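You operate a simulated robot arm through the tools that you are given. There is no shell and no other tool. Be economical: measure what you need, move in short steps, check, and stop when the job is done.

You are at the controls of a simulated robot arm. One attempt, no reset.

Task
The chain has overrun: reset it and jog back to the bay mark.
Fine: leave the direction lever at 0.

It is judged by the outcome, as a careful person would: the job done as asked, and still so three seconds after it is handed in. It fails if anything else is knocked over, pushed out of place, dropped, spilled or broken.

Robot
A 6-joint arm with a two-finger parallel gripper on a trunk, on a base that drives. Base frame: it is fixed to the floor where the robot stands at the start and does not move with it; the origin is under the middle of the robot, x ahead of it, y to its left, z up. Lengths are in mm, angles in degrees, forces in N, time in s.
With the tool pointing down near the work surface it reaches from about 340 to 800 mm from the robot's upright axis, wherever it stands. Its first joint turns from -115.0 to 115.0 degrees. Places, roughly: chain speed knob [400, -200, 1000]; run key [500, -100, 1200]. Payload 3.43 kg.
The TCP is the grasp point between the finger pads, 34 mm short of the fingertips. In the tool frame z runs along the fingers and y along their closing line. The gripper opens to 128 mm. The fingers are 24 mm wide and 12 mm thick; the gripper's body (48 by 130 mm) begins 96 mm behind the TCP.
Orientation is told as [roll, pitch, yaw] about the base's x, y, z axes, in that order, counted from this pose: with the fingers straight down and closing along the base's y, the tool's x points along the base's -x, its y along +y and its z along -z.

Tools
- The arm moves only by the tool arm_command. Its argument "rows" is one flat list of numbers, 7 for each row, row after row: the shift along the tool's x, y, z in mm, then the turn, a rotation vector about the tool's x, y, z in degrees, then the gripper command, from -1 (shut) to 1 (fully open), values between in proportion. In form: [dx, dy, dz, wx, wy, wz, grip, dx, dy, dz, wx, wy, wz, grip, ...]. A call has 1 to 8 rows; each row is the pose to reach, as a shift and turn from the pose commanded when the call began, along the tool's axes at that moment. A row lasts 0.2 s, in which the tool goes at most 50 mm and 8.6 degrees; a call with a longer step from one row to the next is refused whole, and so is a gripper value outside its range. A pose out of reach is approached as far as the arm can. The call stops where the force on the tool passes 40 N (or 10 N more than at its start, if that is more) or the arm is blocked; 0.2 s more then pass. The fingers move at their own pace (about 108 mm/s each) and stop on an object; they squeeze with about 25 N. The grip force told is the motor's: it shows also when the fingers shut on nothing. Time passes only in rows, and 0.2 s behind the last, so rows that repeat a pose let the fingers close. The reply holds the time, the measured pose of the TCP, the force on the tool along the base axes, the opening and the grip force, in the units named above and with some noise, with the torque about the TCP (base axes, N m) and any sound that the robot's microphone picked up.
- Cameras (640 x 400 px; columns grow to the right, rows downward): "scene" is now at [-34, 127.4, 1485.3]; the picture's right is [-0.75, -0.67, 0.00], its down [-0.21, 0.24, -0.95] and it looks along [0.63, -0.71, -0.32] (base axes); focal length 249 px, centre (320, 200). "wrist" rides on the gripper at [76, -11, -160] in the tool frame; the picture's right is [0.15, 0.99, 0.00], its down [-0.88, 0.13, -0.46] and it looks along [-0.45, 0.07, 0.89] (tool axes); focal length 234 px, centre (320, 200). There is no depth. A picture from a camera that has moved, and an enlarged one, comes with that camera's place and axes in the base frame and with its lens.
- capture(camera): a new picture of that camera. It takes no simulated time.
- lift_body(by): slides the trunk up (or, below 0, down) by that many mm; the arm and the scene camera ride with it, the base frame stays. It gives what a move gives, with no picture.
- roll_base(legs): drives the robot by 1 to 6 legs, each [ahead, turn to the left] in mm and degrees, along the robot's own axes; the way and the turn of a leg run together, so that a leg with both is an arc; at most 1500 mm and 180 degrees a leg. The arm and the cameras ride along, it lands a little off, and it stops where it bumps. It gives what a move gives.
- head_to(pan, tilt): turns the head with the scene camera to pan (to the left, within 103 degrees either way) and tilt (down, from -29 to 69), counted from straight ahead of the robot. It gives what a move gives.
- zoom(camera, box): a new picture of the part [left, top, right, bottom] of that camera's present view, enlarged. It takes no simulated time.
- sign_off(): hands the job in; it is judged then, once.

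Go step by step. Nothing tells you exact positions but the pictures and the camera data: compare them with the known pose of the tool, close in by small moves and look again before you grip or let go. The budget is 120 turns and 98 pictures, counting those below and the enlarged ones. Unless the task says otherwise, let go and move clear before handing in, and close with one line.

The tools are called after "Emit:" by a JSON object that holds its "name" and its "arguments". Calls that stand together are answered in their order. arm_command: Moves the arm, as the interface text tells. Its arguments: {"type":"object","properties":{"rows":{"type":"array","items":{"type":"number"}}},"required":["rows"]} The other tools are called the same way: lift_body (by) slides the trunk up or down; roll_base (legs) drives the base; head_to (pan, tilt) turns the head that bears the scene camera; capture (camera) takes a picture; zoom (camera, box) takes an enlarged picture of a part of a camera's view; sign_off () hands the job in.

At the start:

```text
time_s: 0.0
tcp_pos: [426.9, -222.9, 1389.5]
tool_rot: [0.0, -0.1, -0.1]
ft_force: [0.0, -0.8, 0.0]
ft_torque: [-0.02, -0.01, 0.01]
width: 128.0
grip_force: 0.0
trunk travel left (down, up): [-725.0, 65.0]
robot x, y, heading: [1.6, 1.0, -0.0]
head pan, tilt: [-48.2, 18.4]
```

scene: 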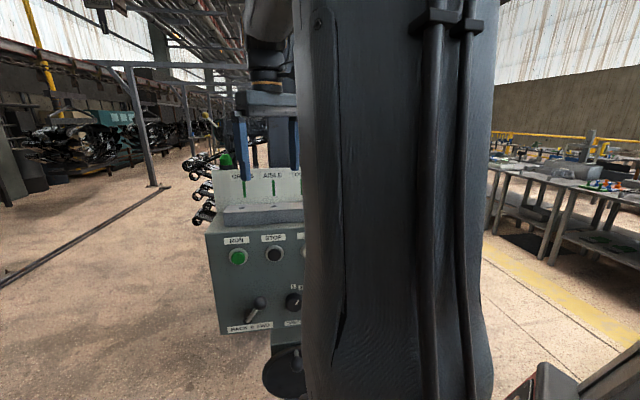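
wrist: 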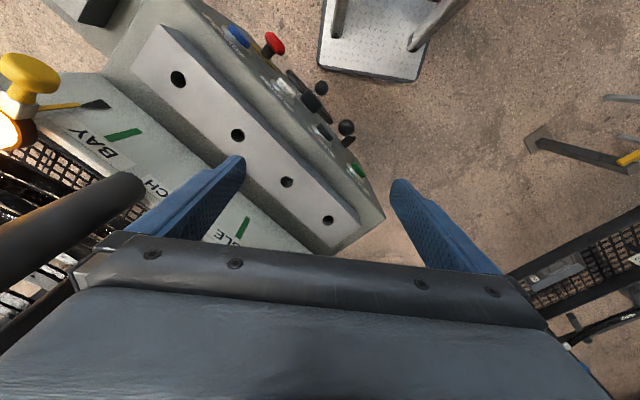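

The arm hides much of the control box from the scene camera; the wrist camera shows a panel with buttons, a lever and a knob. I enlarge both views to read the labels.

Emit:
{"name": "zoom", "arguments": {"camera": "scene", "box": [180, 140, 310, 350]}}

Emit:
{"name": "zoom", "arguments": {"camera": "wrist", "box": [0, 0, 400, 250]}}

```text
1.90 times, centred on (245, 245) of scene
camera zoom: at [-34.0, 127.4, 1485.3], right [-0.75, -0.67, 0.0], down [-0.21, 0.24, -0.95], along [0.63, -0.71, -0.32], focal length 475 px, centre (463, 114)
```

zoom: 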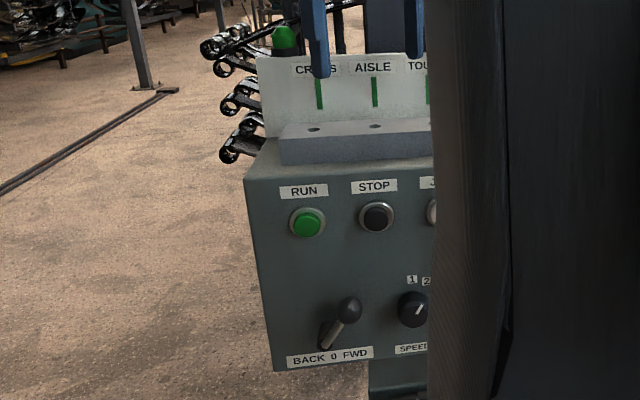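

```text
1.60 times, centred on (200, 125) of wrist
camera zoom: at [351.3, -234.6, 1549.1], right [-0.15, 0.99, 0.0], down [0.88, 0.13, 0.46], along [0.45, 0.07, -0.89], focal length 375 px, centre (512, 320)
```

zoom: 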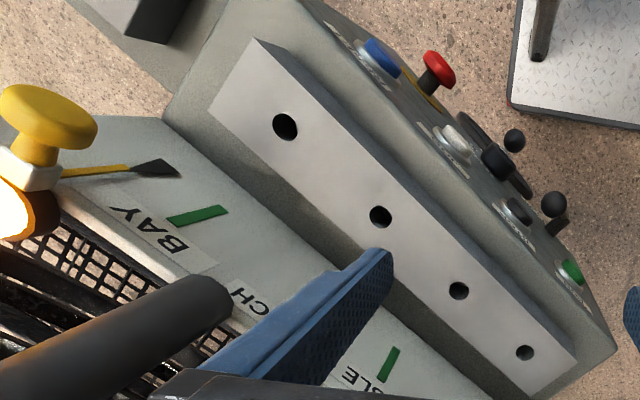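

The panel has RUN, STOP, more buttons, a direction lever (BACK 0 FWD) and a speed knob; the arm hides the rest. I swing the arm left over clear floor to open the view.

Emit:
{"name": "arm_command", "arguments": {"rows": [0, 45, 0, 0, 0, 0, 1, 0, 90, 0, 0, 0, 0, 1, 0, 135, 0, 0, 0, 0, 1, 0, 180, 0, 0, 0, 0, 1, 0, 225, 0, 0, 0, 0, 1, 0, 270, 0, 0, 0, 0, 1, 0, 315, 0, 0, 0, 0, 1, 0, 360, 0, 0, 0, 0, 1]}}

Emit:
{"name": "capture", "arguments": {"camera": "scene"}}

```text
time_s: 1.8
tcp_pos: [425.4, 133.9, 1389.1]
tool_rot: [0.0, 0.0, 0.0]
ft_force: [0.7, -0.6, -0.7]
ft_torque: [0.04, -0.01, 0.0]
width: 128.0
grip_force: 0.0
trunk travel left (down, up): [-725.0, 65.0]
robot x, y, heading: [-0.2, 0.2, 0.1]
head pan, tilt: [-48.2, 18.4]
```

```text
93 pictures are left
camera scene: at [-34.0, 127.1, 1485.4], right [-0.75, -0.67, 0.0], down [-0.21, 0.24, -0.95], along [0.63, -0.71, -0.32], focal length 249 px, centre (320, 200)
```

scene: 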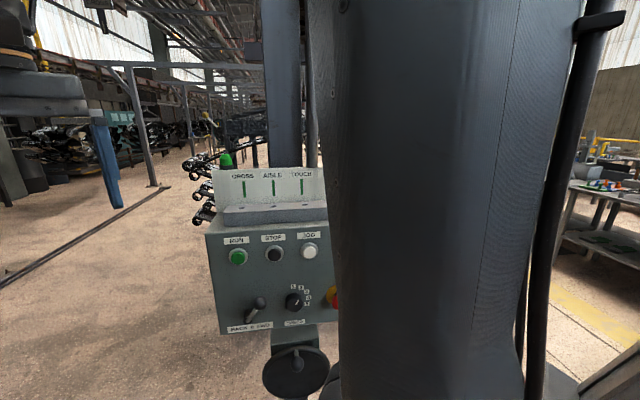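

Better, but the right half is still hidden. I swing further left.

Emit:
{"name": "arm_command", "arguments": {"rows": [10, 45, 0, 0, 0, 0, 1, 30, 90, 0, 0, 0, 0, 1, 50, 135, 0, 0, 0, 0, 1, 70, 180, 0, 0, 0, 0, 1, 90, 225, 0, 0, 0, 0, 1, 120, 260, 0, 0, 0, 0, 1, 150, 290, 0, 0, 0, 0, 1, 180, 320, 0, 0, 0, 0, 1]}}

Emit:
{"name": "capture", "arguments": {"camera": "scene"}}

```text
time_s: 3.6
tcp_pos: [246.9, 455.3, 1386.6]
tool_rot: [0.0, 0.0, -0.1]
ft_force: [0.0, -0.4, -0.2]
ft_torque: [0.01, 0.0, 0.02]
width: 128.1
grip_force: 0.0
trunk travel left (down, up): [-725.0, 65.0]
robot x, y, heading: [0.6, 0.7, -0.2]
head pan, tilt: [-48.2, 18.4]
```

```text
92 pictures are left
camera scene: at [-33.8, 127.2, 1485.4], right [-0.75, -0.67, 0.0], down [-0.21, 0.24, -0.95], along [0.63, -0.71, -0.32], focal length 249 px, centre (320, 200)
```

scene: 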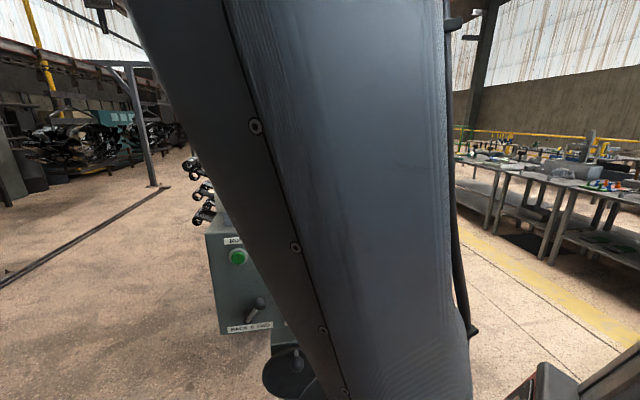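

The upper arm crosses the camera. From two views I place RUN near (484,-146,1146), STOP near (426,-214,1151), and the panel facing about (-0.76,0.65). I want to stand square to it, so I look at the floor round the robot first.

Emit:
{"name": "head_to", "arguments": {"pan": -100, "tilt": 45}}

Emit:
{"name": "capture", "arguments": {"camera": "scene"}}

Emit:
{"name": "head_to", "arguments": {"pan": 100, "tilt": 45}}

Emit:
{"name": "capture", "arguments": {"camera": "scene"}}

Emit:
{"name": "head_to", "arguments": {"pan": -20, "tilt": 55}}

Emit:
{"name": "capture", "arguments": {"camera": "scene"}}

```text
time_s: 4.8
tcp_pos: [249.9, 455.1, 1388.1]
tool_rot: [0.0, 0.0, -0.1]
ft_force: [-0.1, 0.4, -0.3]
ft_torque: [-0.04, 0.01, -0.01]
width: 128.1
grip_force: 0.1
trunk travel left (down, up): [-725.0, 65.0]
robot x, y, heading: [0.2, 2.0, -0.1]
head pan, tilt: [-100.0, 45.0]
```

```text
91 pictures are left
camera scene: at [-110.3, 117.0, 1444.1], right [-0.98, 0.17, 0.0], down [0.12, 0.7, -0.71], along [-0.12, -0.7, -0.71], focal length 249 px, centre (320, 200)
```

scene: 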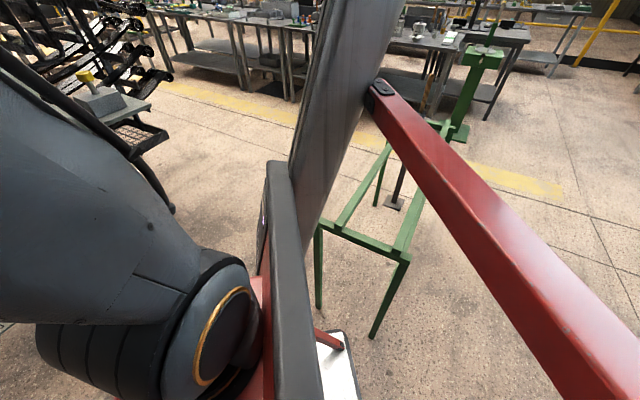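

```text
time_s: 7.7
tcp_pos: [249.1, 454.3, 1387.9]
tool_rot: [0.1, 0.0, 0.0]
ft_force: [-0.5, -0.6, -0.5]
ft_torque: [0.03, -0.02, -0.02]
width: 127.8
grip_force: 0.0
trunk travel left (down, up): [-725.0, 65.0]
robot x, y, heading: [-1.8, 1.2, 0.0]
head pan, tilt: [100.0, 45.0]
```

```text
90 pictures are left
camera scene: at [-110.3, 277.2, 1444.1], right [0.98, 0.17, 0.0], down [0.12, -0.7, -0.71], along [-0.12, 0.7, -0.71], focal length 249 px, centre (320, 200)
```

scene: 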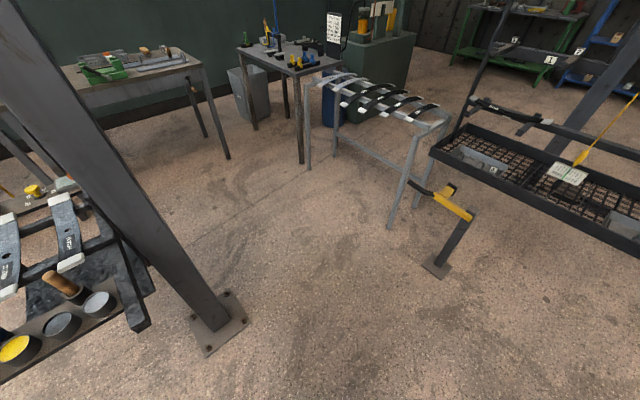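

```text
time_s: 9.7
tcp_pos: [248.0, 454.4, 1387.6]
tool_rot: [0.0, -0.1, -0.1]
ft_force: [-0.3, 0.2, -0.6]
ft_torque: [-0.01, 0.03, 0.02]
width: 128.0
grip_force: 0.1
trunk travel left (down, up): [-725.0, 65.0]
robot x, y, heading: [1.2, 1.4, 0.1]
head pan, tilt: [-20.0, 55.0]
```

```text
89 pictures are left
camera scene: at [-28.4, 172.5, 1430.6], right [-0.34, -0.94, 0.0], down [-0.77, 0.28, -0.57], along [0.54, -0.2, -0.82], focal length 249 px, centre (320, 200)
```

scene: 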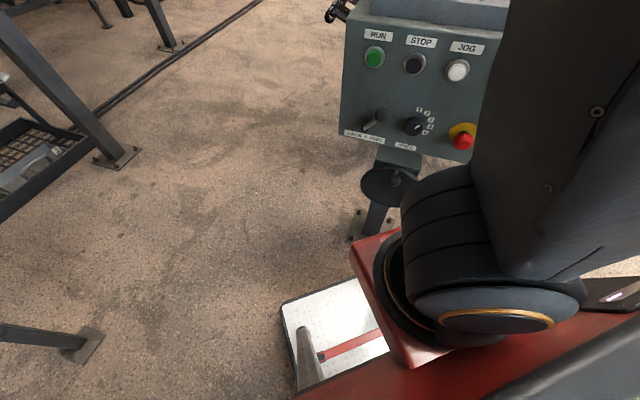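

The floor around is clear enough: the green stand's legs are about 500 mm back-right, and the pedestal foot is about 650 mm ahead. I turn right 40° to face the panel squarely and back off 150 mm.

Emit:
{"name": "roll_base", "arguments": {"legs": [[0, -40.5], [-150, 0]]}}

Emit:
{"name": "head_to", "arguments": {"pan": -12, "tilt": 25}}

Emit:
{"name": "capture", "arguments": {"camera": "scene"}}

```text
time_s: 12.9
tcp_pos: [365.1, 288.6, 1386.4]
tool_rot: [-0.1, -0.1, -39.6]
ft_force: [-0.3, -0.2, 0.2]
ft_torque: [0.01, -0.02, 0.0]
width: 127.8
grip_force: 0.1
trunk travel left (down, up): [-725.0, 65.0]
robot x, y, heading: [-114.9, 95.2, -39.6]
head pan, tilt: [-20.0, 55.0]
```

```text
time_s: 13.9
tcp_pos: [366.3, 288.7, 1387.0]
tool_rot: [-0.1, -0.1, -39.6]
ft_force: [0.0, 0.5, 0.3]
ft_torque: [0.01, 0.02, 0.01]
width: 128.0
grip_force: 0.0
trunk travel left (down, up): [-725.0, 65.0]
robot x, y, heading: [-116.8, 97.2, -39.5]
head pan, tilt: [-12.0, 25.0]
```

```text
88 pictures are left
camera scene: at [-8.5, 237.3, 1474.6], right [-0.78, -0.62, 0.0], down [-0.26, 0.33, -0.91], along [0.56, -0.71, -0.42], focal length 249 px, centre (320, 200)
```

scene: 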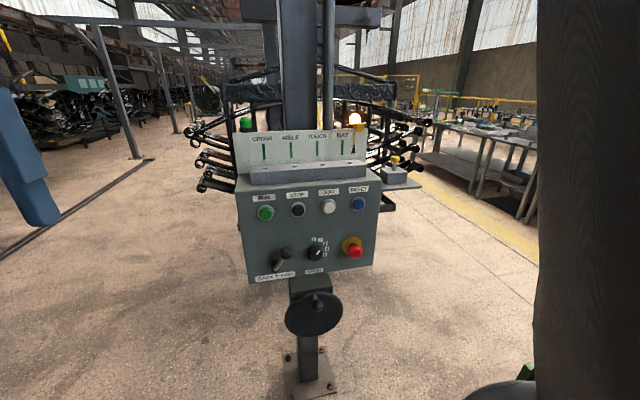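

Now the whole panel is in view. I enlarge it.

Emit:
{"name": "zoom", "arguments": {"camera": "scene", "box": [225, 100, 395, 206]}}

Emit:
{"name": "zoom", "arguments": {"camera": "scene", "box": [225, 180, 395, 290]}}

```text
3.76 times, centred on (310, 153) of scene
camera zoom: at [-8.5, 237.3, 1474.6], right [-0.78, -0.62, 0.0], down [-0.26, 0.33, -0.91], along [0.56, -0.71, -0.42], focal length 939 px, centre (358, 377)
```

zoom: 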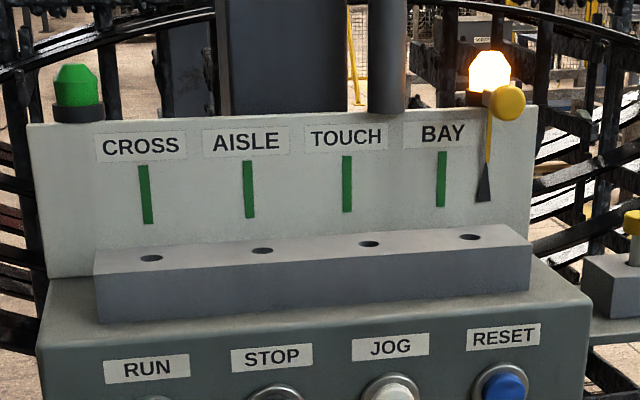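

```text
3.64 times, centred on (310, 235) of scene
camera zoom: at [-8.5, 237.3, 1474.6], right [-0.78, -0.62, 0.0], down [-0.26, 0.33, -0.91], along [0.56, -0.71, -0.42], focal length 907 px, centre (356, 73)
```

zoom: 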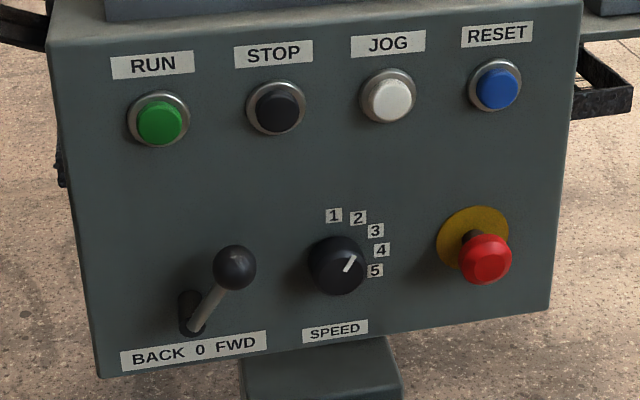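

I see the pointer right of the BAY mark with the amber lamp lit, so it has overrun. The row is RUN, STOP, JOG, RESET (about u spacing 89 mm, z≈1153), and the lever seems to lean to FWD. I now bring the tool round to point horizontally at the panel, well clear of it.

Emit:
{"name": "arm_command", "arguments": {"rows": [-20, -25, 0, 0, -8, 0, 1, -40, -50, 0, 0, -16, 0, 1, -60, -75, 0, 0, -24, 0, 1, -80, -100, 0, 0, -32, 0, 0.5, -100, -125, 0, 0, -40, 0, 0, -120, -150, 0, 0, -48, 0, -0.5, -140, -175, 0, 0, -56, 0, -1, -160, -200, 0, 0, -64, 0, -1]}}

```text
time_s: 15.7
tcp_pos: [369.4, 35.3, 1386.5]
tool_rot: [0.0, -64.2, -39.6]
ft_force: [-0.7, -0.4, 1.0]
ft_torque: [-0.02, -0.03, 0.01]
width: 0.1
grip_force: 24.6
out of reach, approached as far as the arm can: row 8
trunk travel left (down, up): [-725.0, 65.0]
robot x, y, heading: [-115.1, 92.6, -39.8]
head pan, tilt: [-12.0, 25.0]
```

Fingers shut, tool tilted 64°. I finish the turn to horizontal while lowering and backing a little.

Emit:
{"name": "arm_command", "arguments": {"rows": [31, 0, 4, 0, -6.5, 0, -1, 62, 0, 8, 0, -13, 0, -1, 94, 0, 12, 0, -19.5, 0, -1, 125, 0, 17, 0, -26, 0, -1]}}

Emit:
{"name": "capture", "arguments": {"camera": "wrist"}}

Emit:
{"name": "capture", "arguments": {"camera": "scene"}}

```text
time_s: 16.7
tcp_pos: [365.0, 74.0, 1273.6]
tool_rot: [168.0, -90.0, 152.3]
ft_force: [-0.3, -0.5, 0.0]
ft_torque: [0.02, 0.0, 0.09]
width: 0.1
grip_force: 25.3
out of reach, approached as far as the arm can: row 3, 4
trunk travel left (down, up): [-725.0, 65.0]
robot x, y, heading: [-113.8, 95.8, -39.7]
head pan, tilt: [-12.0, 25.0]
```

```text
85 pictures are left
camera wrist: at [236.1, 166.8, 1196.4], right [0.63, 0.76, -0.15], down [-0.27, 0.39, 0.88], along [0.73, -0.52, 0.45], focal length 234 px, centre (320, 200)
```

wrist: 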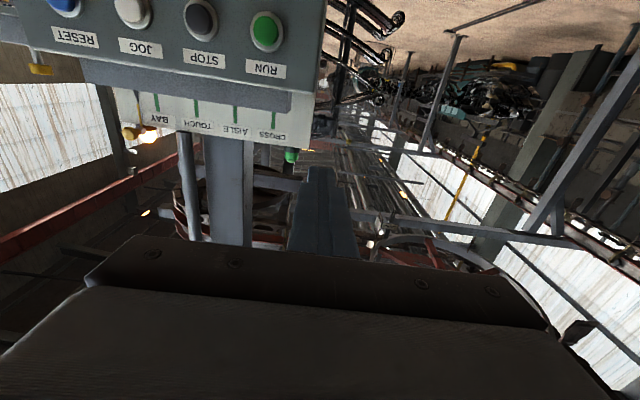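

```text
84 pictures are left
camera scene: at [-9.3, 236.9, 1474.7], right [-0.78, -0.62, 0.0], down [-0.26, 0.33, -0.91], along [0.56, -0.71, -0.42], focal length 249 px, centre (320, 200)
```

scene: 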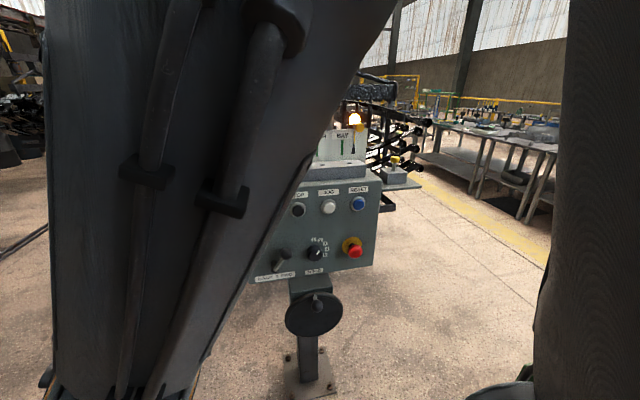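

RESET checks out from both cameras at about (312,-348,1157). I move sideways and down to stand in front of it, staying ~200 mm off the panel.

Emit:
{"name": "arm_command", "arguments": {"rows": [14, -45, 0, 0, 0, 0, -1, 29, -90, 0, 0, 0, 0, -1, 44, -135, 0, 0, 0, 0, -1, 59, -180, 10, 0, 0, 0, -1, 74, -225, 20, 0, 0, 0, -1, 88, -270, 30, 0, 0, 0, -1, 103, -315, 40, 0, 0, 0, -1, 118, -359, 50, 0, 0, 0, -1]}}

Emit:
{"name": "capture", "arguments": {"camera": "wrist"}}

Emit:
{"name": "capture", "arguments": {"camera": "scene"}}

```text
time_s: 18.5
tcp_pos: [371.3, -218.3, 1186.7]
tool_rot: [-76.7, -85.9, 35.2]
ft_force: [0.1, 1.3, 0.2]
ft_torque: [0.05, -0.01, -0.13]
width: 0.0
grip_force: 25.3
out of reach, approached as far as the arm can: row 1, 2, 3, 4, 5, 6, 7, 8
trunk travel left (down, up): [-725.0, 65.0]
robot x, y, heading: [-121.2, 96.7, -39.7]
head pan, tilt: [-12.0, 25.0]
```

```text
83 pictures are left
camera wrist: at [240.2, -123.9, 1114.2], right [0.64, 0.73, -0.21], down [-0.2, 0.44, 0.88], along [0.74, -0.52, 0.43], focal length 234 px, centre (320, 200)
```

wrist: 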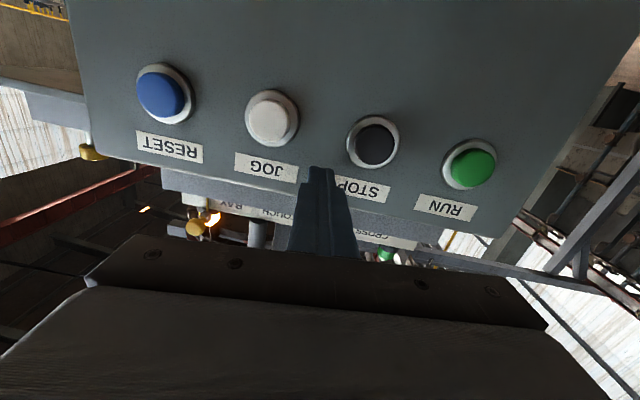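

```text
82 pictures are left
camera scene: at [-9.0, 238.9, 1474.5], right [-0.78, -0.62, 0.0], down [-0.26, 0.33, -0.91], along [0.56, -0.71, -0.42], focal length 249 px, centre (320, 200)
```

scene: 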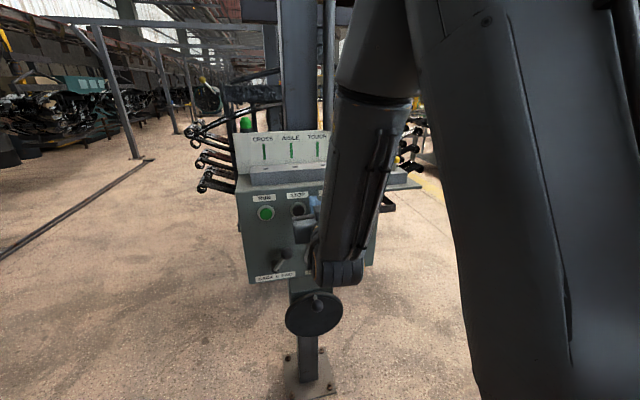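

The arm can't fold this far in with the tool level; it sits with the tips close to the panel. I back the robot 150 mm straight off the panel, then lower the trunk 150 mm so the forearm lies flatter.

Emit:
{"name": "roll_base", "arguments": {"legs": [[-150, 0]]}}

Emit:
{"name": "lift_body", "arguments": {"by": -150}}

Emit:
{"name": "capture", "arguments": {"camera": "scene"}}

```text
time_s: 19.9
tcp_pos: [253.4, -123.7, 1186.0]
tool_rot: [-75.4, -86.0, 34.0]
ft_force: [0.1, -0.1, 0.4]
ft_torque: [0.0, 0.0, 0.03]
width: 0.3
grip_force: 25.5
trunk travel left (down, up): [-725.0, 65.0]
robot x, y, heading: [-236.6, 194.9, -39.6]
head pan, tilt: [-12.0, 25.0]
```

```text
time_s: 21.6
tcp_pos: [286.7, -149.0, 1036.0]
tool_rot: [-75.8, -86.0, 34.2]
ft_force: [0.2, 0.4, -0.2]
ft_torque: [0.04, 0.0, 0.0]
width: 0.1
grip_force: 25.1
trunk travel left (down, up): [-575.0, 215.0]
robot x, y, heading: [-234.0, 190.8, -39.7]
head pan, tilt: [-12.0, 25.0]
```

```text
81 pictures are left
camera scene: at [-93.5, 307.6, 1324.7], right [-0.78, -0.62, 0.0], down [-0.26, 0.33, -0.91], along [0.56, -0.71, -0.42], focal length 249 px, centre (320, 200)
```

scene: 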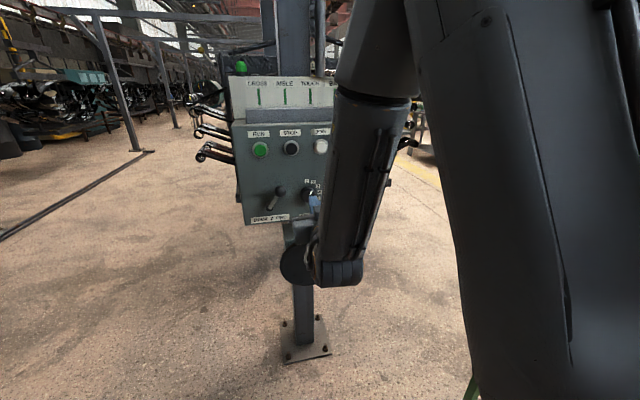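

Good clearance now (tips ~115 mm off the face). I straighten the small roll and move up and right to RESET, then forward to ~45 mm off.

Emit:
{"name": "arm_command", "arguments": {"rows": [-38, -35, 0, 0, 0, 1.2, -1, -76, -70, 0, 0, 0, 2.4, -1, -114, -105, 0, 0, 0, 3.7, -1, -114, -140, 20, 0, 0, 3.7, -1, -114, -140, 60, 0, 0, 3.7, -1]}}

Emit:
{"name": "capture", "arguments": {"camera": "wrist"}}

Emit:
{"name": "capture", "arguments": {"camera": "scene"}}

```text
refused: row 1 steps farther than a row can; nothing moved
```

```text
80 pictures are left
camera wrist: at [155.8, -54.2, 963.7], right [0.65, 0.73, -0.21], down [-0.2, 0.43, 0.88], along [0.74, -0.52, 0.43], focal length 234 px, centre (320, 200)
```

wrist: 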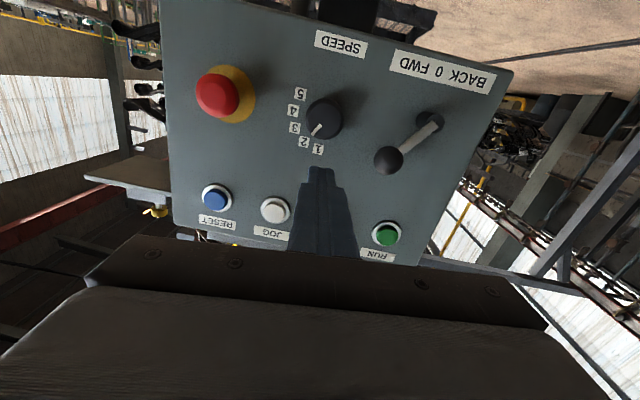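

```text
79 pictures are left
camera scene: at [-93.5, 307.6, 1324.7], right [-0.78, -0.62, 0.0], down [-0.26, 0.33, -0.91], along [0.56, -0.71, -0.42], focal length 249 px, centre (320, 200)
```

scene: 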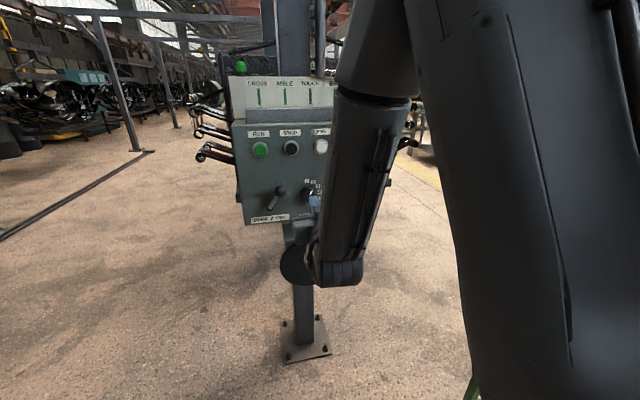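

The wrist picture shows the lever leaning to FWD and the speed knob at about 2. The step was too long; I split it up.

Emit:
{"name": "arm_command", "arguments": {"rows": [-30, -30, 0, 0, 0, 1.2, -1, -60, -60, 0, 0, 0, 2.4, -1, -90, -90, 0, 0, 0, 3.7, -1, -114, -120, 10, 0, 0, 3.7, -1, -114, -140, 30, 0, 0, 3.7, -1, -114, -140, 65, 0, 0, 3.7, -1]}}

Emit:
{"name": "capture", "arguments": {"camera": "wrist"}}

Emit:
{"name": "capture", "arguments": {"camera": "scene"}}

```text
time_s: 23.0
tcp_pos: [293.4, -222.4, 1162.9]
tool_rot: [61.9, -87.4, -107.7]
ft_force: [-0.4, 0.5, 0.6]
ft_torque: [0.0, 0.0, 0.01]
width: 0.0
grip_force: 25.6
out of reach, approached as far as the arm can: row 1, 2, 3, 4, 5, 6
trunk travel left (down, up): [-575.0, 215.0]
robot x, y, heading: [-233.3, 193.1, -39.4]
head pan, tilt: [-12.0, 25.0]
```

```text
78 pictures are left
camera wrist: at [175.8, -112.3, 1090.1], right [0.71, 0.7, -0.11], down [-0.24, 0.38, 0.89], along [0.66, -0.61, 0.43], focal length 234 px, centre (320, 200)
```

wrist: 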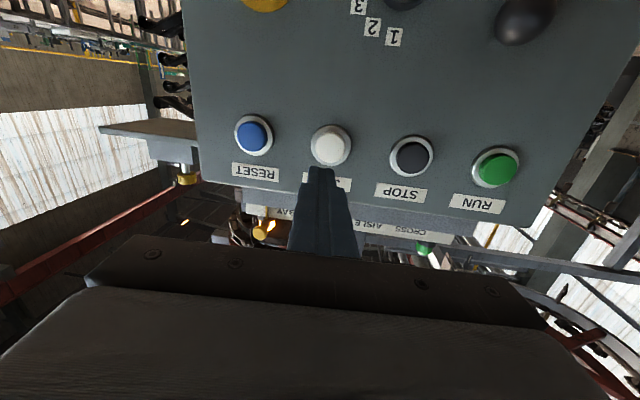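

```text
77 pictures are left
camera scene: at [-93.9, 307.9, 1324.7], right [-0.78, -0.62, 0.0], down [-0.26, 0.33, -0.91], along [0.56, -0.71, -0.42], focal length 249 px, centre (320, 200)
```

scene: 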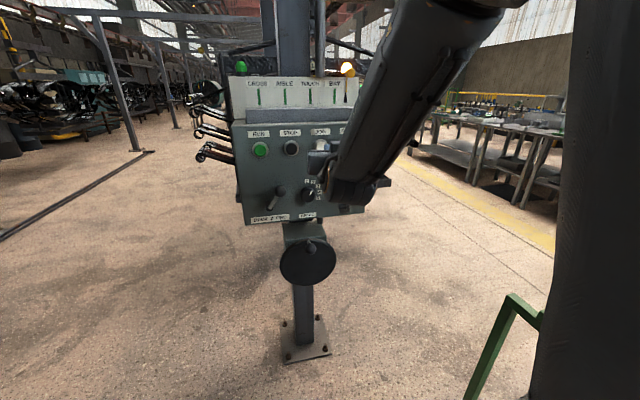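

The arm still refuses to come further right: it seems a joint is at its limit with this wrist posture. I back off 60 mm and test whether rolling the gripper about its own axis frees it.

Emit:
{"name": "arm_command", "arguments": {"rows": [0, 0, -30, 0, 0, 0, -1, 0, 0, -60, 0, 0, 0, -1, 0, 0, -60, 0, 0, 8, -1, 0, 0, -60, 0, 0, 16, -1, 0, 0, -60, 0, 0, 24, -1, 0, 0, -60, 0, 0, 24, -1]}}

Emit:
{"name": "arm_command", "arguments": {"rows": [0, 0, 0, 0, 0, -8, -1, 0, 0, 0, 0, 0, -16, -1, 0, 0, 0, 0, 0, -24, -1, 0, 0, 0, 0, 0, -32, -1, 0, 0, 0, 0, 0, -40, -1, 0, 0, 0, 0, 0, -48, -1]}}

Emit:
{"name": "capture", "arguments": {"camera": "wrist"}}

```text
time_s: 24.4
tcp_pos: [272.3, -127.4, 1229.9]
tool_rot: [82.3, -65.1, -130.8]
ft_force: [0.1, -0.9, 0.3]
ft_torque: [0.01, 0.02, 0.0]
width: 0.1
grip_force: 24.9
out of reach, approached as far as the arm can: row 3, 4, 5, 6
trunk travel left (down, up): [-575.0, 215.0]
robot x, y, heading: [-235.9, 194.5, -39.4]
head pan, tilt: [-12.0, 25.0]
```

```text
time_s: 25.8
tcp_pos: [268.0, -126.6, 1234.0]
tool_rot: [-82.0, -66.3, 34.8]
ft_force: [0.0, 0.0, -0.4]
ft_torque: [0.0, 0.04, -0.03]
width: 0.0
grip_force: 24.9
trunk travel left (down, up): [-575.0, 215.0]
robot x, y, heading: [-234.0, 192.7, -39.3]
head pan, tilt: [-12.0, 25.0]
```

```text
76 pictures are left
camera wrist: at [129.6, -32.0, 1178.3], right [0.61, 0.59, -0.53], down [0.07, 0.62, 0.78], along [0.79, -0.51, 0.34], focal length 234 px, centre (320, 200)
```

wrist: 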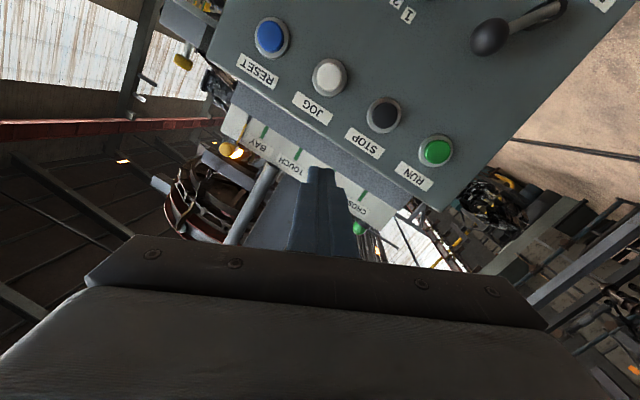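

Rolling one way is blocked and the other way is free, so it's the last joint's limit. I roll further in the free direction to gain margin (camera ends on the right side).

Emit:
{"name": "arm_command", "arguments": {"rows": [0, 0, 0, 0, 0, -8, -1, 0, 0, 0, 0, 0, -16, -1, 0, 0, 0, 0, 0, -24, -1, 0, 0, 0, 0, 0, -32, -1, 0, 0, 0, 0, 0, -40, -1, 0, 0, 0, 0, 0, -48, -1, 0, 0, 0, 0, 0, -58, -1]}}

Emit:
{"name": "arm_command", "arguments": {"rows": [0, 0, 0, 0, 0, -8, -1, 0, 0, 0, 0, 0, -16, -1, 0, 0, 0, 0, 0, -24, -1, 0, 0, 0, 0, 0, -32, -1, 0, 0, 0, 0, 0, -40, -1, 0, 0, 0, 0, 0, -48, -1, 0, 0, 0, 0, 0, -54, -1]}}

Emit:
{"name": "capture", "arguments": {"camera": "wrist"}}

```text
refused: row 7 steps farther than a row can; nothing moved
```

```text
time_s: 27.4
tcp_pos: [266.8, -126.1, 1234.4]
tool_rot: [-86.8, -12.6, 41.5]
ft_force: [0.2, -0.4, 0.5]
ft_torque: [-0.01, 0.01, 0.05]
width: 0.0
grip_force: 24.8
trunk travel left (down, up): [-575.0, 215.0]
robot x, y, heading: [-236.1, 194.2, -39.4]
head pan, tilt: [-12.0, 25.0]
```

```text
75 pictures are left
camera wrist: at [104.3, -58.5, 1238.5], right [0.02, 0.09, -1.0], down [0.35, 0.93, 0.09], along [0.93, -0.35, -0.02], focal length 234 px, centre (320, 200)
```

wrist: 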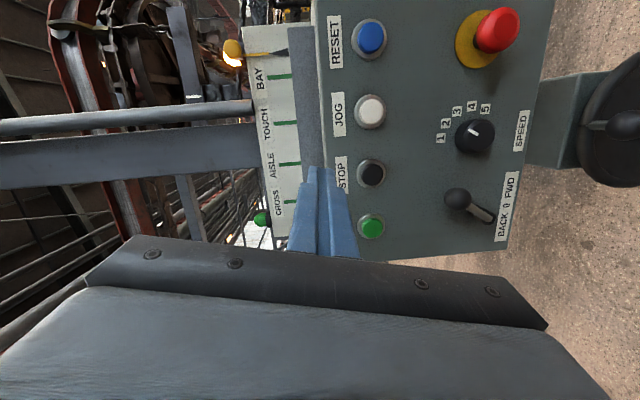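

Free now, and a fine view. I enlarge the lever and the pointer to confirm their states.

Emit:
{"name": "zoom", "arguments": {"camera": "wrist", "box": [400, 80, 560, 260]}}

Emit:
{"name": "zoom", "arguments": {"camera": "wrist", "box": [210, 10, 350, 110]}}

```text
2.22 times, centred on (480, 170) of wrist
camera zoom: at [104.3, -58.5, 1238.5], right [0.02, 0.09, -1.0], down [0.35, 0.93, 0.09], along [0.93, -0.35, -0.02], focal length 520 px, centre (-36, 267)
```

zoom: 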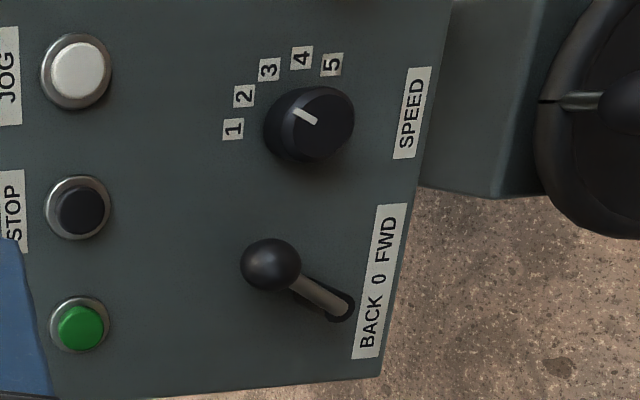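

```text
4.00 times, centred on (280, 60) of wrist
camera zoom: at [104.3, -58.5, 1238.5], right [0.02, 0.09, -1.0], down [0.35, 0.93, 0.09], along [0.93, -0.35, -0.02], focal length 937 px, centre (480, 760)
```

zoom: 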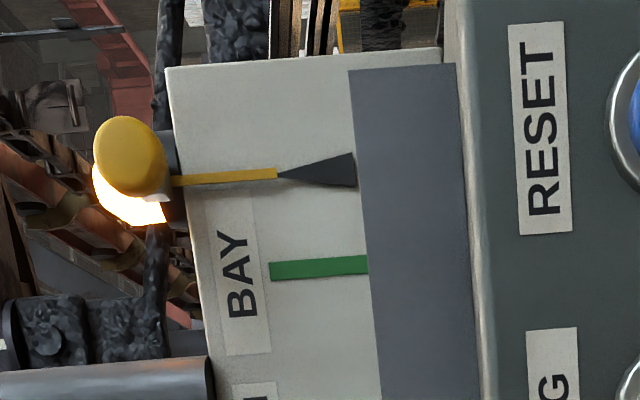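

The lever is at FWD; the pointer is about one mark-width right of BAY. I first square the tool so that its x runs right along the panel, y down and z into the panel.

Emit:
{"name": "arm_command", "arguments": {"rows": [0, 0, 0, 1, -3.5, -6.4, -1, 0, 0, 0, 2, -7.1, -12.7, -1, 0, 0, 0, 2, -7.1, -12.7, -1]}}

Emit:
{"name": "capture", "arguments": {"camera": "wrist"}}

```text
time_s: 28.2
tcp_pos: [266.4, -125.7, 1235.2]
tool_rot: [-89.6, -0.1, 49.1]
ft_force: [-0.1, -0.8, -0.9]
ft_torque: [0.0, 0.02, -0.02]
width: 0.0
grip_force: 24.9
trunk travel left (down, up): [-575.0, 215.0]
robot x, y, heading: [-230.9, 192.4, -39.5]
head pan, tilt: [-12.0, 25.0]
```

```text
72 pictures are left
camera wrist: at [97.6, -78.2, 1247.3], right [-0.1, -0.1, -0.99], down [0.23, 0.96, -0.13], along [0.97, -0.24, -0.07], focal length 234 px, centre (320, 200)
```

wrist: 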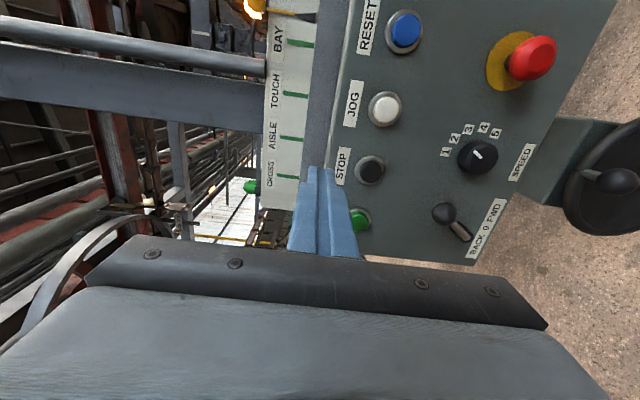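

Square now. I move down to lever height beside the ball's right (u≈-115, z≈1045), tips still ~100 mm off the panel.

Emit:
{"name": "arm_command", "arguments": {"rows": [-9, 45, 0, 0, 0, 0, -1, -18, 90, 0, 0, 0, 0, -1, -27, 135, 0, 0, 0, 0, -1, -36, 180, 0, 0, 0, 0, -1, -36, 190, 46, 0, 0, 0, -1, -36, 190, 46, 0, 0, 0, -1]}}

Emit:
{"name": "capture", "arguments": {"camera": "wrist"}}

Emit:
{"name": "capture", "arguments": {"camera": "scene"}}

```text
time_s: 29.6
tcp_pos: [327.3, -127.2, 1044.4]
tool_rot: [-89.6, -0.1, 49.0]
ft_force: [-0.1, -0.4, 0.1]
ft_torque: [0.03, 0.03, -0.02]
width: 0.1
grip_force: 24.6
out of reach, approached as far as the arm can: row 2, 3, 4
trunk travel left (down, up): [-575.0, 215.0]
robot x, y, heading: [-233.8, 192.9, -39.5]
head pan, tilt: [-12.0, 25.0]
```

```text
71 pictures are left
camera wrist: at [157.7, -79.7, 1058.6], right [-0.1, -0.1, -0.99], down [0.23, 0.96, -0.13], along [0.97, -0.24, -0.07], focal length 234 px, centre (320, 200)
```

wrist: 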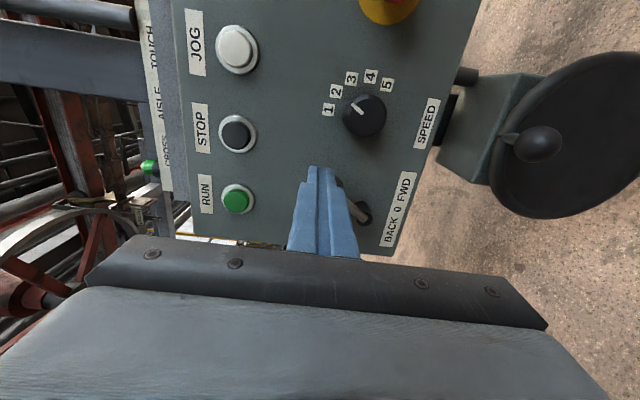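

```text
70 pictures are left
camera scene: at [-93.6, 307.7, 1324.7], right [-0.78, -0.62, 0.0], down [-0.26, 0.33, -0.91], along [0.56, -0.71, -0.42], focal length 249 px, centre (320, 200)
```

scene: 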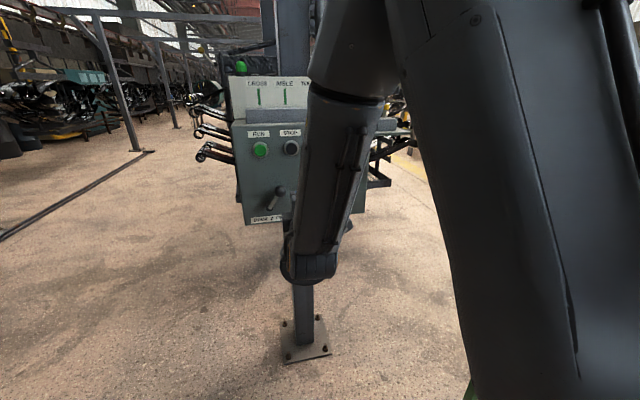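

The tips stand just right of the lever ball. I shift 10 mm more right, 4 up, then go in until the tips are beside the ball.

Emit:
{"name": "arm_command", "arguments": {"rows": [10, -4, 0, 0, 0, 0, -1, 10, -4, 25, 0, 0, 0, -1, 10, -4, 50, 0, 0, 0, -1, 10, -4, 75, 0, 0, 0, -1, 10, -4, 75, 0, 0, 0, -1]}}

Emit:
{"name": "capture", "arguments": {"camera": "wrist"}}

Emit:
{"name": "zoom", "arguments": {"camera": "scene", "box": [225, 120, 345, 240]}}

```text
time_s: 30.8
tcp_pos: [376.1, -185.1, 1048.0]
tool_rot: [-89.5, -0.1, 48.9]
ft_force: [0.2, -0.5, 0.3]
ft_torque: [-0.01, 0.0, 0.02]
width: 0.0
grip_force: 24.9
trunk travel left (down, up): [-575.0, 215.0]
robot x, y, heading: [-232.3, 190.4, -39.7]
head pan, tilt: [-12.0, 25.0]
```

```text
69 pictures are left
camera wrist: at [208.5, -137.1, 1059.9], right [-0.1, -0.1, -0.99], down [0.23, 0.96, -0.12], along [0.97, -0.24, -0.07], focal length 234 px, centre (320, 200)
```

wrist: 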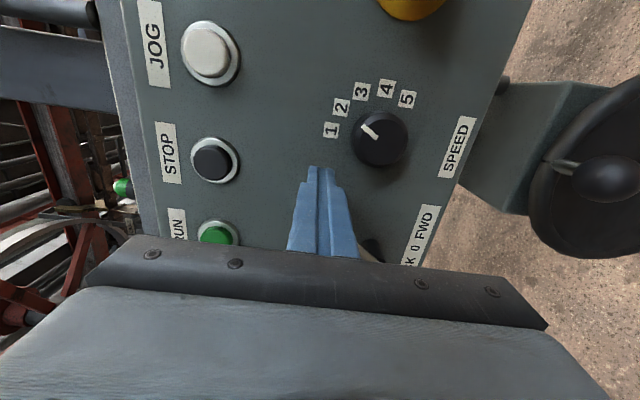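

```text
3.33 times, centred on (285, 180) of scene
camera zoom: at [-93.6, 307.7, 1324.7], right [-0.78, -0.62, 0.0], down [-0.26, 0.33, -0.91], along [0.56, -0.71, -0.42], focal length 831 px, centre (437, 267)
```

zoom: 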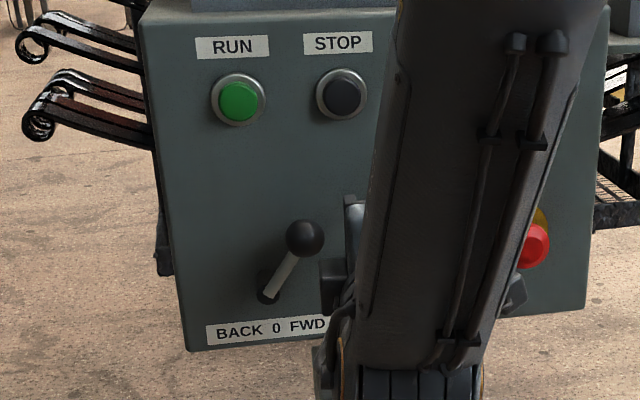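

The fingers stand right of the ball. I push left gently to bring the lever toward 0.

Emit:
{"name": "arm_command", "arguments": {"rows": [-12, 0, 0, 0, 0, 0, -1, -22, 0, 0, 0, 0, 0, -1, -32, 0, 0, 0, 0, 0, -1, -42, 0, 0, 0, 0, 0, -1, -50, 0, 0, 0, 0, 0, -1]}}

Emit:
{"name": "zoom", "arguments": {"camera": "scene", "box": [225, 120, 345, 240]}}

```text
time_s: 31.9
tcp_pos: [404.0, -154.3, 1056.8]
tool_rot: [-90.8, -0.5, 48.6]
ft_force: [-11.9, 2.7, 10.2]
ft_torque: [-0.11, -0.21, 0.0]
width: 0.2
grip_force: 24.5
trunk travel left (down, up): [-575.0, 215.0]
robot x, y, heading: [-234.7, 197.5, -39.9]
head pan, tilt: [-12.0, 25.0]
stopped in row 5: the force on the tool passed its limit at 44 N (the readings are from after the stop); the commanded pose is now the measured one
```

```text
3.33 times, centred on (285, 180) of scene
camera zoom: at [-94.4, 307.4, 1324.7], right [-0.79, -0.62, 0.0], down [-0.26, 0.33, -0.91], along [0.56, -0.71, -0.42], focal length 831 px, centre (437, 267)
```

zoom: 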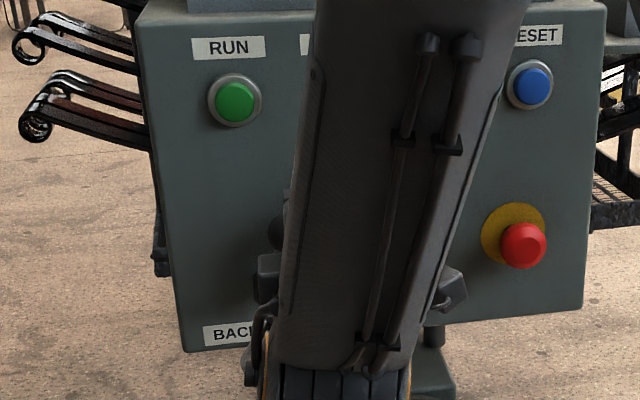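

The force limit tripped and the fingers rode up a little on the ball. I back off to the right to see where the lever is.

Emit:
{"name": "arm_command", "arguments": {"rows": [20, 0, 0, 0, 0, 0, -1, 50, 0, 0, 0, 0, 0, -1, 50, 0, -30, 0, 0, 0, -1, 50, 0, -30, 0, 0, 0, -1]}}

Emit:
{"name": "zoom", "arguments": {"camera": "scene", "box": [225, 120, 345, 240]}}

```text
time_s: 33.0
tcp_pos: [350.9, -171.0, 1053.4]
tool_rot: [-90.3, -0.4, 48.7]
ft_force: [-0.2, 0.2, 0.6]
ft_torque: [0.01, -0.01, 0.0]
width: 0.0
grip_force: 25.0
trunk travel left (down, up): [-575.0, 215.0]
robot x, y, heading: [-230.6, 194.7, -39.6]
head pan, tilt: [-12.0, 25.0]
```

```text
3.33 times, centred on (285, 180) of scene
camera zoom: at [-93.3, 307.2, 1324.6], right [-0.79, -0.62, 0.0], down [-0.26, 0.33, -0.91], along [0.56, -0.71, -0.42], focal length 831 px, centre (437, 267)
```

zoom: 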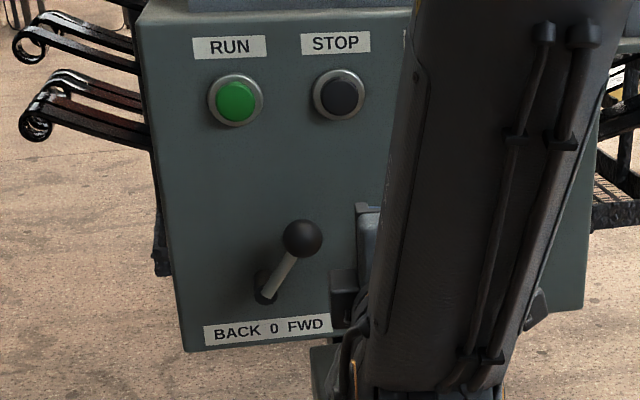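

The lever sprang back to FWD: the fingers had ridden up over the ball instead of carrying it. I'll take the ball between the fingers instead: back off and roll 90° more so the fingers close sideways.

Emit:
{"name": "arm_command", "arguments": {"rows": [0, 0, -40, 0, 0, 0, -1, 0, 0, -50, 0, 0, -8.4, -1, 0, 0, -50, 0, 0, -16.8, -1, 0, 0, -50, 0, 0, -25.2, -1, 0, 0, -50, 0, 0, -33.6, -1, 0, 0, -50, 0, 0, -42, -1, 0, 0, -50, 0, 0, -50.4, -1]}}

Emit:
{"name": "arm_command", "arguments": {"rows": [0, 0, 0, 0, 0, -8.4, -1, 0, 0, 0, 0, 0, -16.8, -1, 0, 0, 0, 0, 0, -25.2, -0.7, 0, 0, 0, 0, 0, -33.6, -0.4, 0, 0, 0, 0, 0, -39.6, -0.15, 0, 0, 0, 0, 0, -39.6, -0.15]}}

Emit:
{"name": "capture", "arguments": {"camera": "wrist"}}

Emit:
{"name": "capture", "arguments": {"camera": "scene"}}

```text
time_s: 34.5
tcp_pos: [312.0, -139.3, 1054.0]
tool_rot: [-90.6, 50.2, 48.2]
ft_force: [-0.1, -0.2, 0.3]
ft_torque: [-0.02, -0.02, 0.03]
width: 0.0
grip_force: 24.8
trunk travel left (down, up): [-575.0, 215.0]
robot x, y, heading: [-235.2, 194.3, -39.7]
head pan, tilt: [-12.0, 25.0]
```

```text
time_s: 36.0
tcp_pos: [311.1, -139.0, 1054.6]
tool_rot: [-146.8, 89.5, -8.1]
ft_force: [-0.5, 0.9, -0.1]
ft_torque: [-0.02, 0.01, -0.02]
width: 54.7
grip_force: 0.1
trunk travel left (down, up): [-575.0, 215.0]
robot x, y, heading: [-232.3, 194.1, -39.7]
head pan, tilt: [-12.0, 25.0]
```

```text
65 pictures are left
camera wrist: at [199.3, -24.4, 1129.0], right [-0.65, -0.74, 0.14], down [-0.42, 0.2, -0.88], along [0.63, -0.64, -0.44], focal length 234 px, centre (320, 200)
```

wrist: 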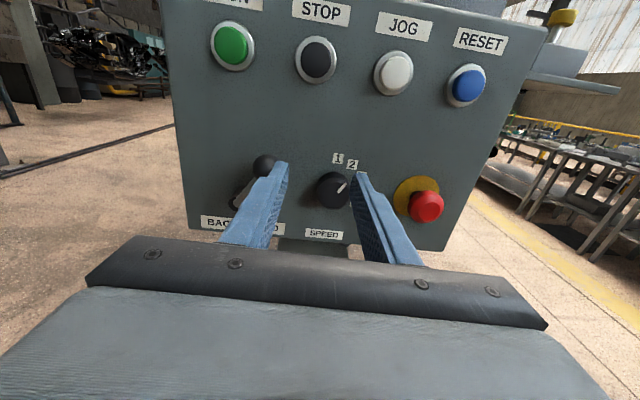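

```text
64 pictures are left
camera scene: at [-93.3, 307.3, 1324.7], right [-0.79, -0.62, 0.0], down [-0.26, 0.33, -0.91], along [0.56, -0.71, -0.42], focal length 249 px, centre (320, 200)
```

scene: 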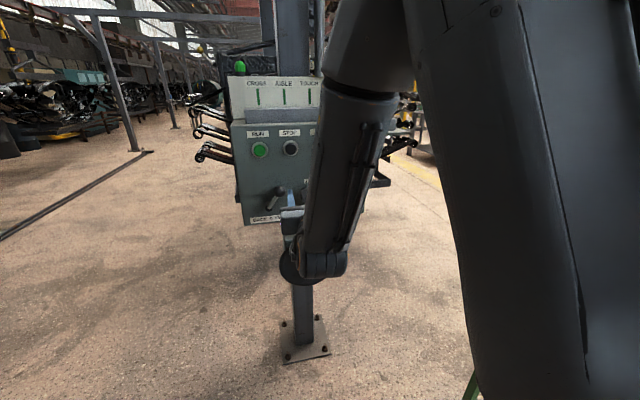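

Excellent upright view: tool x is up, y right, z in. The ball is at about u=-159, z=1035; I line up on it with the fingers 55 mm open and go half way in.

Emit:
{"name": "arm_command", "arguments": {"rows": [-10, -30, 0, 0, 0, 0, -0.15, -20, -60, 0, 0, 0, 0, -0.15, -20, -60, 30, 0, 0, 0, -0.15, -20, -60, 45, 0, 0, 0, -0.15, -20, -60, 45, 0, 0, 0, -0.15]}}

Emit:
{"name": "capture", "arguments": {"camera": "wrist"}}

```text
time_s: 37.1
tcp_pos: [386.7, -125.2, 1035.4]
tool_rot: [-141.1, 89.5, -2.4]
ft_force: [0.2, -0.1, 0.1]
ft_torque: [-0.02, 0.0, 0.01]
width: 54.1
grip_force: 0.0
trunk travel left (down, up): [-575.0, 215.0]
robot x, y, heading: [-234.6, 194.6, -39.6]
head pan, tilt: [-12.0, 25.0]
```

```text
63 pictures are left
camera wrist: at [274.1, -9.9, 1110.2], right [-0.65, -0.74, 0.14], down [-0.42, 0.2, -0.88], along [0.63, -0.64, -0.44], focal length 234 px, centre (320, 200)
```

wrist: 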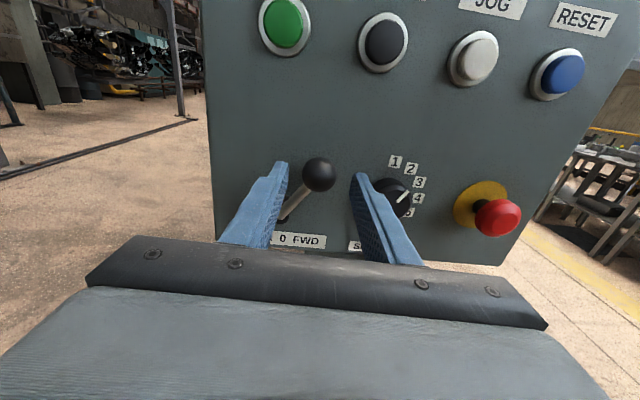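

The ball is centred between the fingers. I go in the rest of the way, then close to a loose cage.

Emit:
{"name": "arm_command", "arguments": {"rows": [-2, -2, 25, 0, 0, 0, -0.15, -3, -2, 47, 0, 0, 0, -0.15, -3, -2, 47, 0, 0, 0, -0.31, -3, -2, 47, 0, 0, 0, -0.31]}}

Emit:
{"name": "capture", "arguments": {"camera": "wrist"}}

```text
time_s: 38.1
tcp_pos: [422.3, -153.1, 1032.8]
tool_rot: [-139.8, 89.4, -1.1]
ft_force: [-0.7, 0.4, -0.2]
ft_torque: [-0.02, -0.03, 0.01]
width: 44.3
grip_force: 0.1
trunk travel left (down, up): [-575.0, 215.0]
robot x, y, heading: [-234.8, 195.8, -40.0]
head pan, tilt: [-12.0, 25.0]
```

```text
62 pictures are left
camera wrist: at [310.6, -38.5, 1106.9], right [-0.65, -0.74, 0.14], down [-0.42, 0.2, -0.88], along [0.63, -0.64, -0.44], focal length 234 px, centre (320, 200)
```

wrist: 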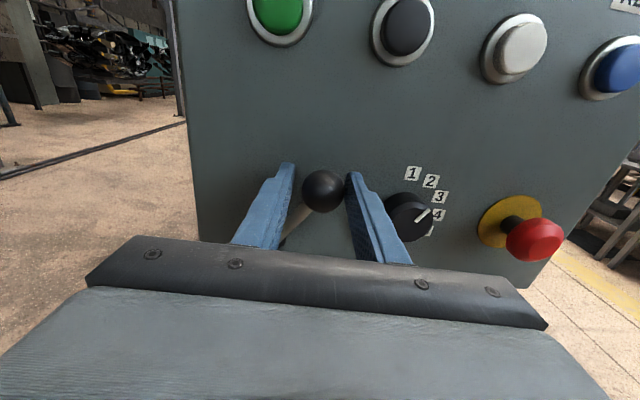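

The ball sits between the pads. I carry the lever left by about 41 mm along its arc.

Emit:
{"name": "arm_command", "arguments": {"rows": [1, -10, 0, 0, 0, 0, -0.45, 4, -20, 0, 0, 0, 0, -0.45, 7, -30, 0, 0, 0, 0, -0.45, 9, -38, 0, 0, 0, 0, -0.45, 9, -44, 0, 0, 0, 0, -0.45]}}

Emit:
{"name": "capture", "arguments": {"camera": "wrist"}}

```text
time_s: 39.4
tcp_pos: [449.7, -120.1, 1041.8]
tool_rot: [-139.6, 89.4, -0.9]
ft_force: [-1.6, -0.3, 1.8]
ft_torque: [-0.02, -0.04, -0.02]
width: 36.6
grip_force: 1.1
trunk travel left (down, up): [-575.0, 215.0]
robot x, y, heading: [-233.1, 193.2, -39.7]
head pan, tilt: [-12.0, 25.0]
```

```text
61 pictures are left
camera wrist: at [338.1, -6.0, 1116.1], right [-0.65, -0.74, 0.14], down [-0.42, 0.2, -0.89], along [0.63, -0.64, -0.44], focal length 234 px, centre (320, 200)
```

wrist: 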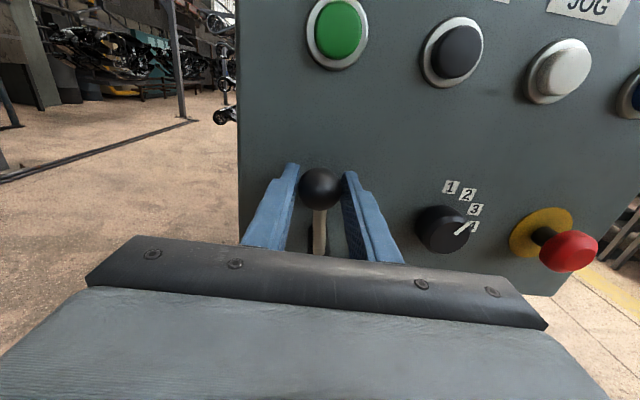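

The lever came over easily and stands upright at 0. I open a little, back straight out, and check that it stays before pressing RESET.

Emit:
{"name": "arm_command", "arguments": {"rows": [0, 0, 0, 0, 0, 0, -0.15, 0, 0, 0, 0, 0, 0, -0.15, 0, 0, -40, 0, 0, 0, -0.15, 0, 0, -85, 0, 0, 0, -0.15, 0, 0, -85, 0, 0, 0, -0.15]}}

Emit:
{"name": "capture", "arguments": {"camera": "wrist"}}

```text
time_s: 40.5
tcp_pos: [385.5, -63.3, 1040.8]
tool_rot: [-139.7, 89.4, -1.1]
ft_force: [0.4, 0.6, 0.2]
ft_torque: [0.0, 0.05, -0.01]
width: 54.6
grip_force: 0.1
trunk travel left (down, up): [-575.0, 215.0]
robot x, y, heading: [-237.1, 197.9, -40.0]
head pan, tilt: [-12.0, 25.0]
```

```text
60 pictures are left
camera wrist: at [272.8, 51.2, 1115.0], right [-0.65, -0.74, 0.14], down [-0.42, 0.2, -0.88], along [0.63, -0.64, -0.44], focal length 234 px, centre (320, 200)
```

wrist: 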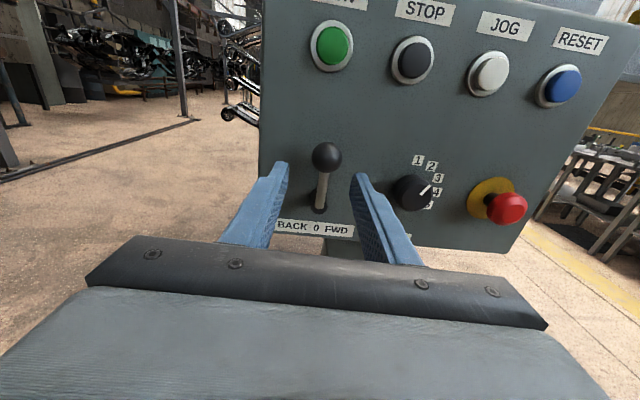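

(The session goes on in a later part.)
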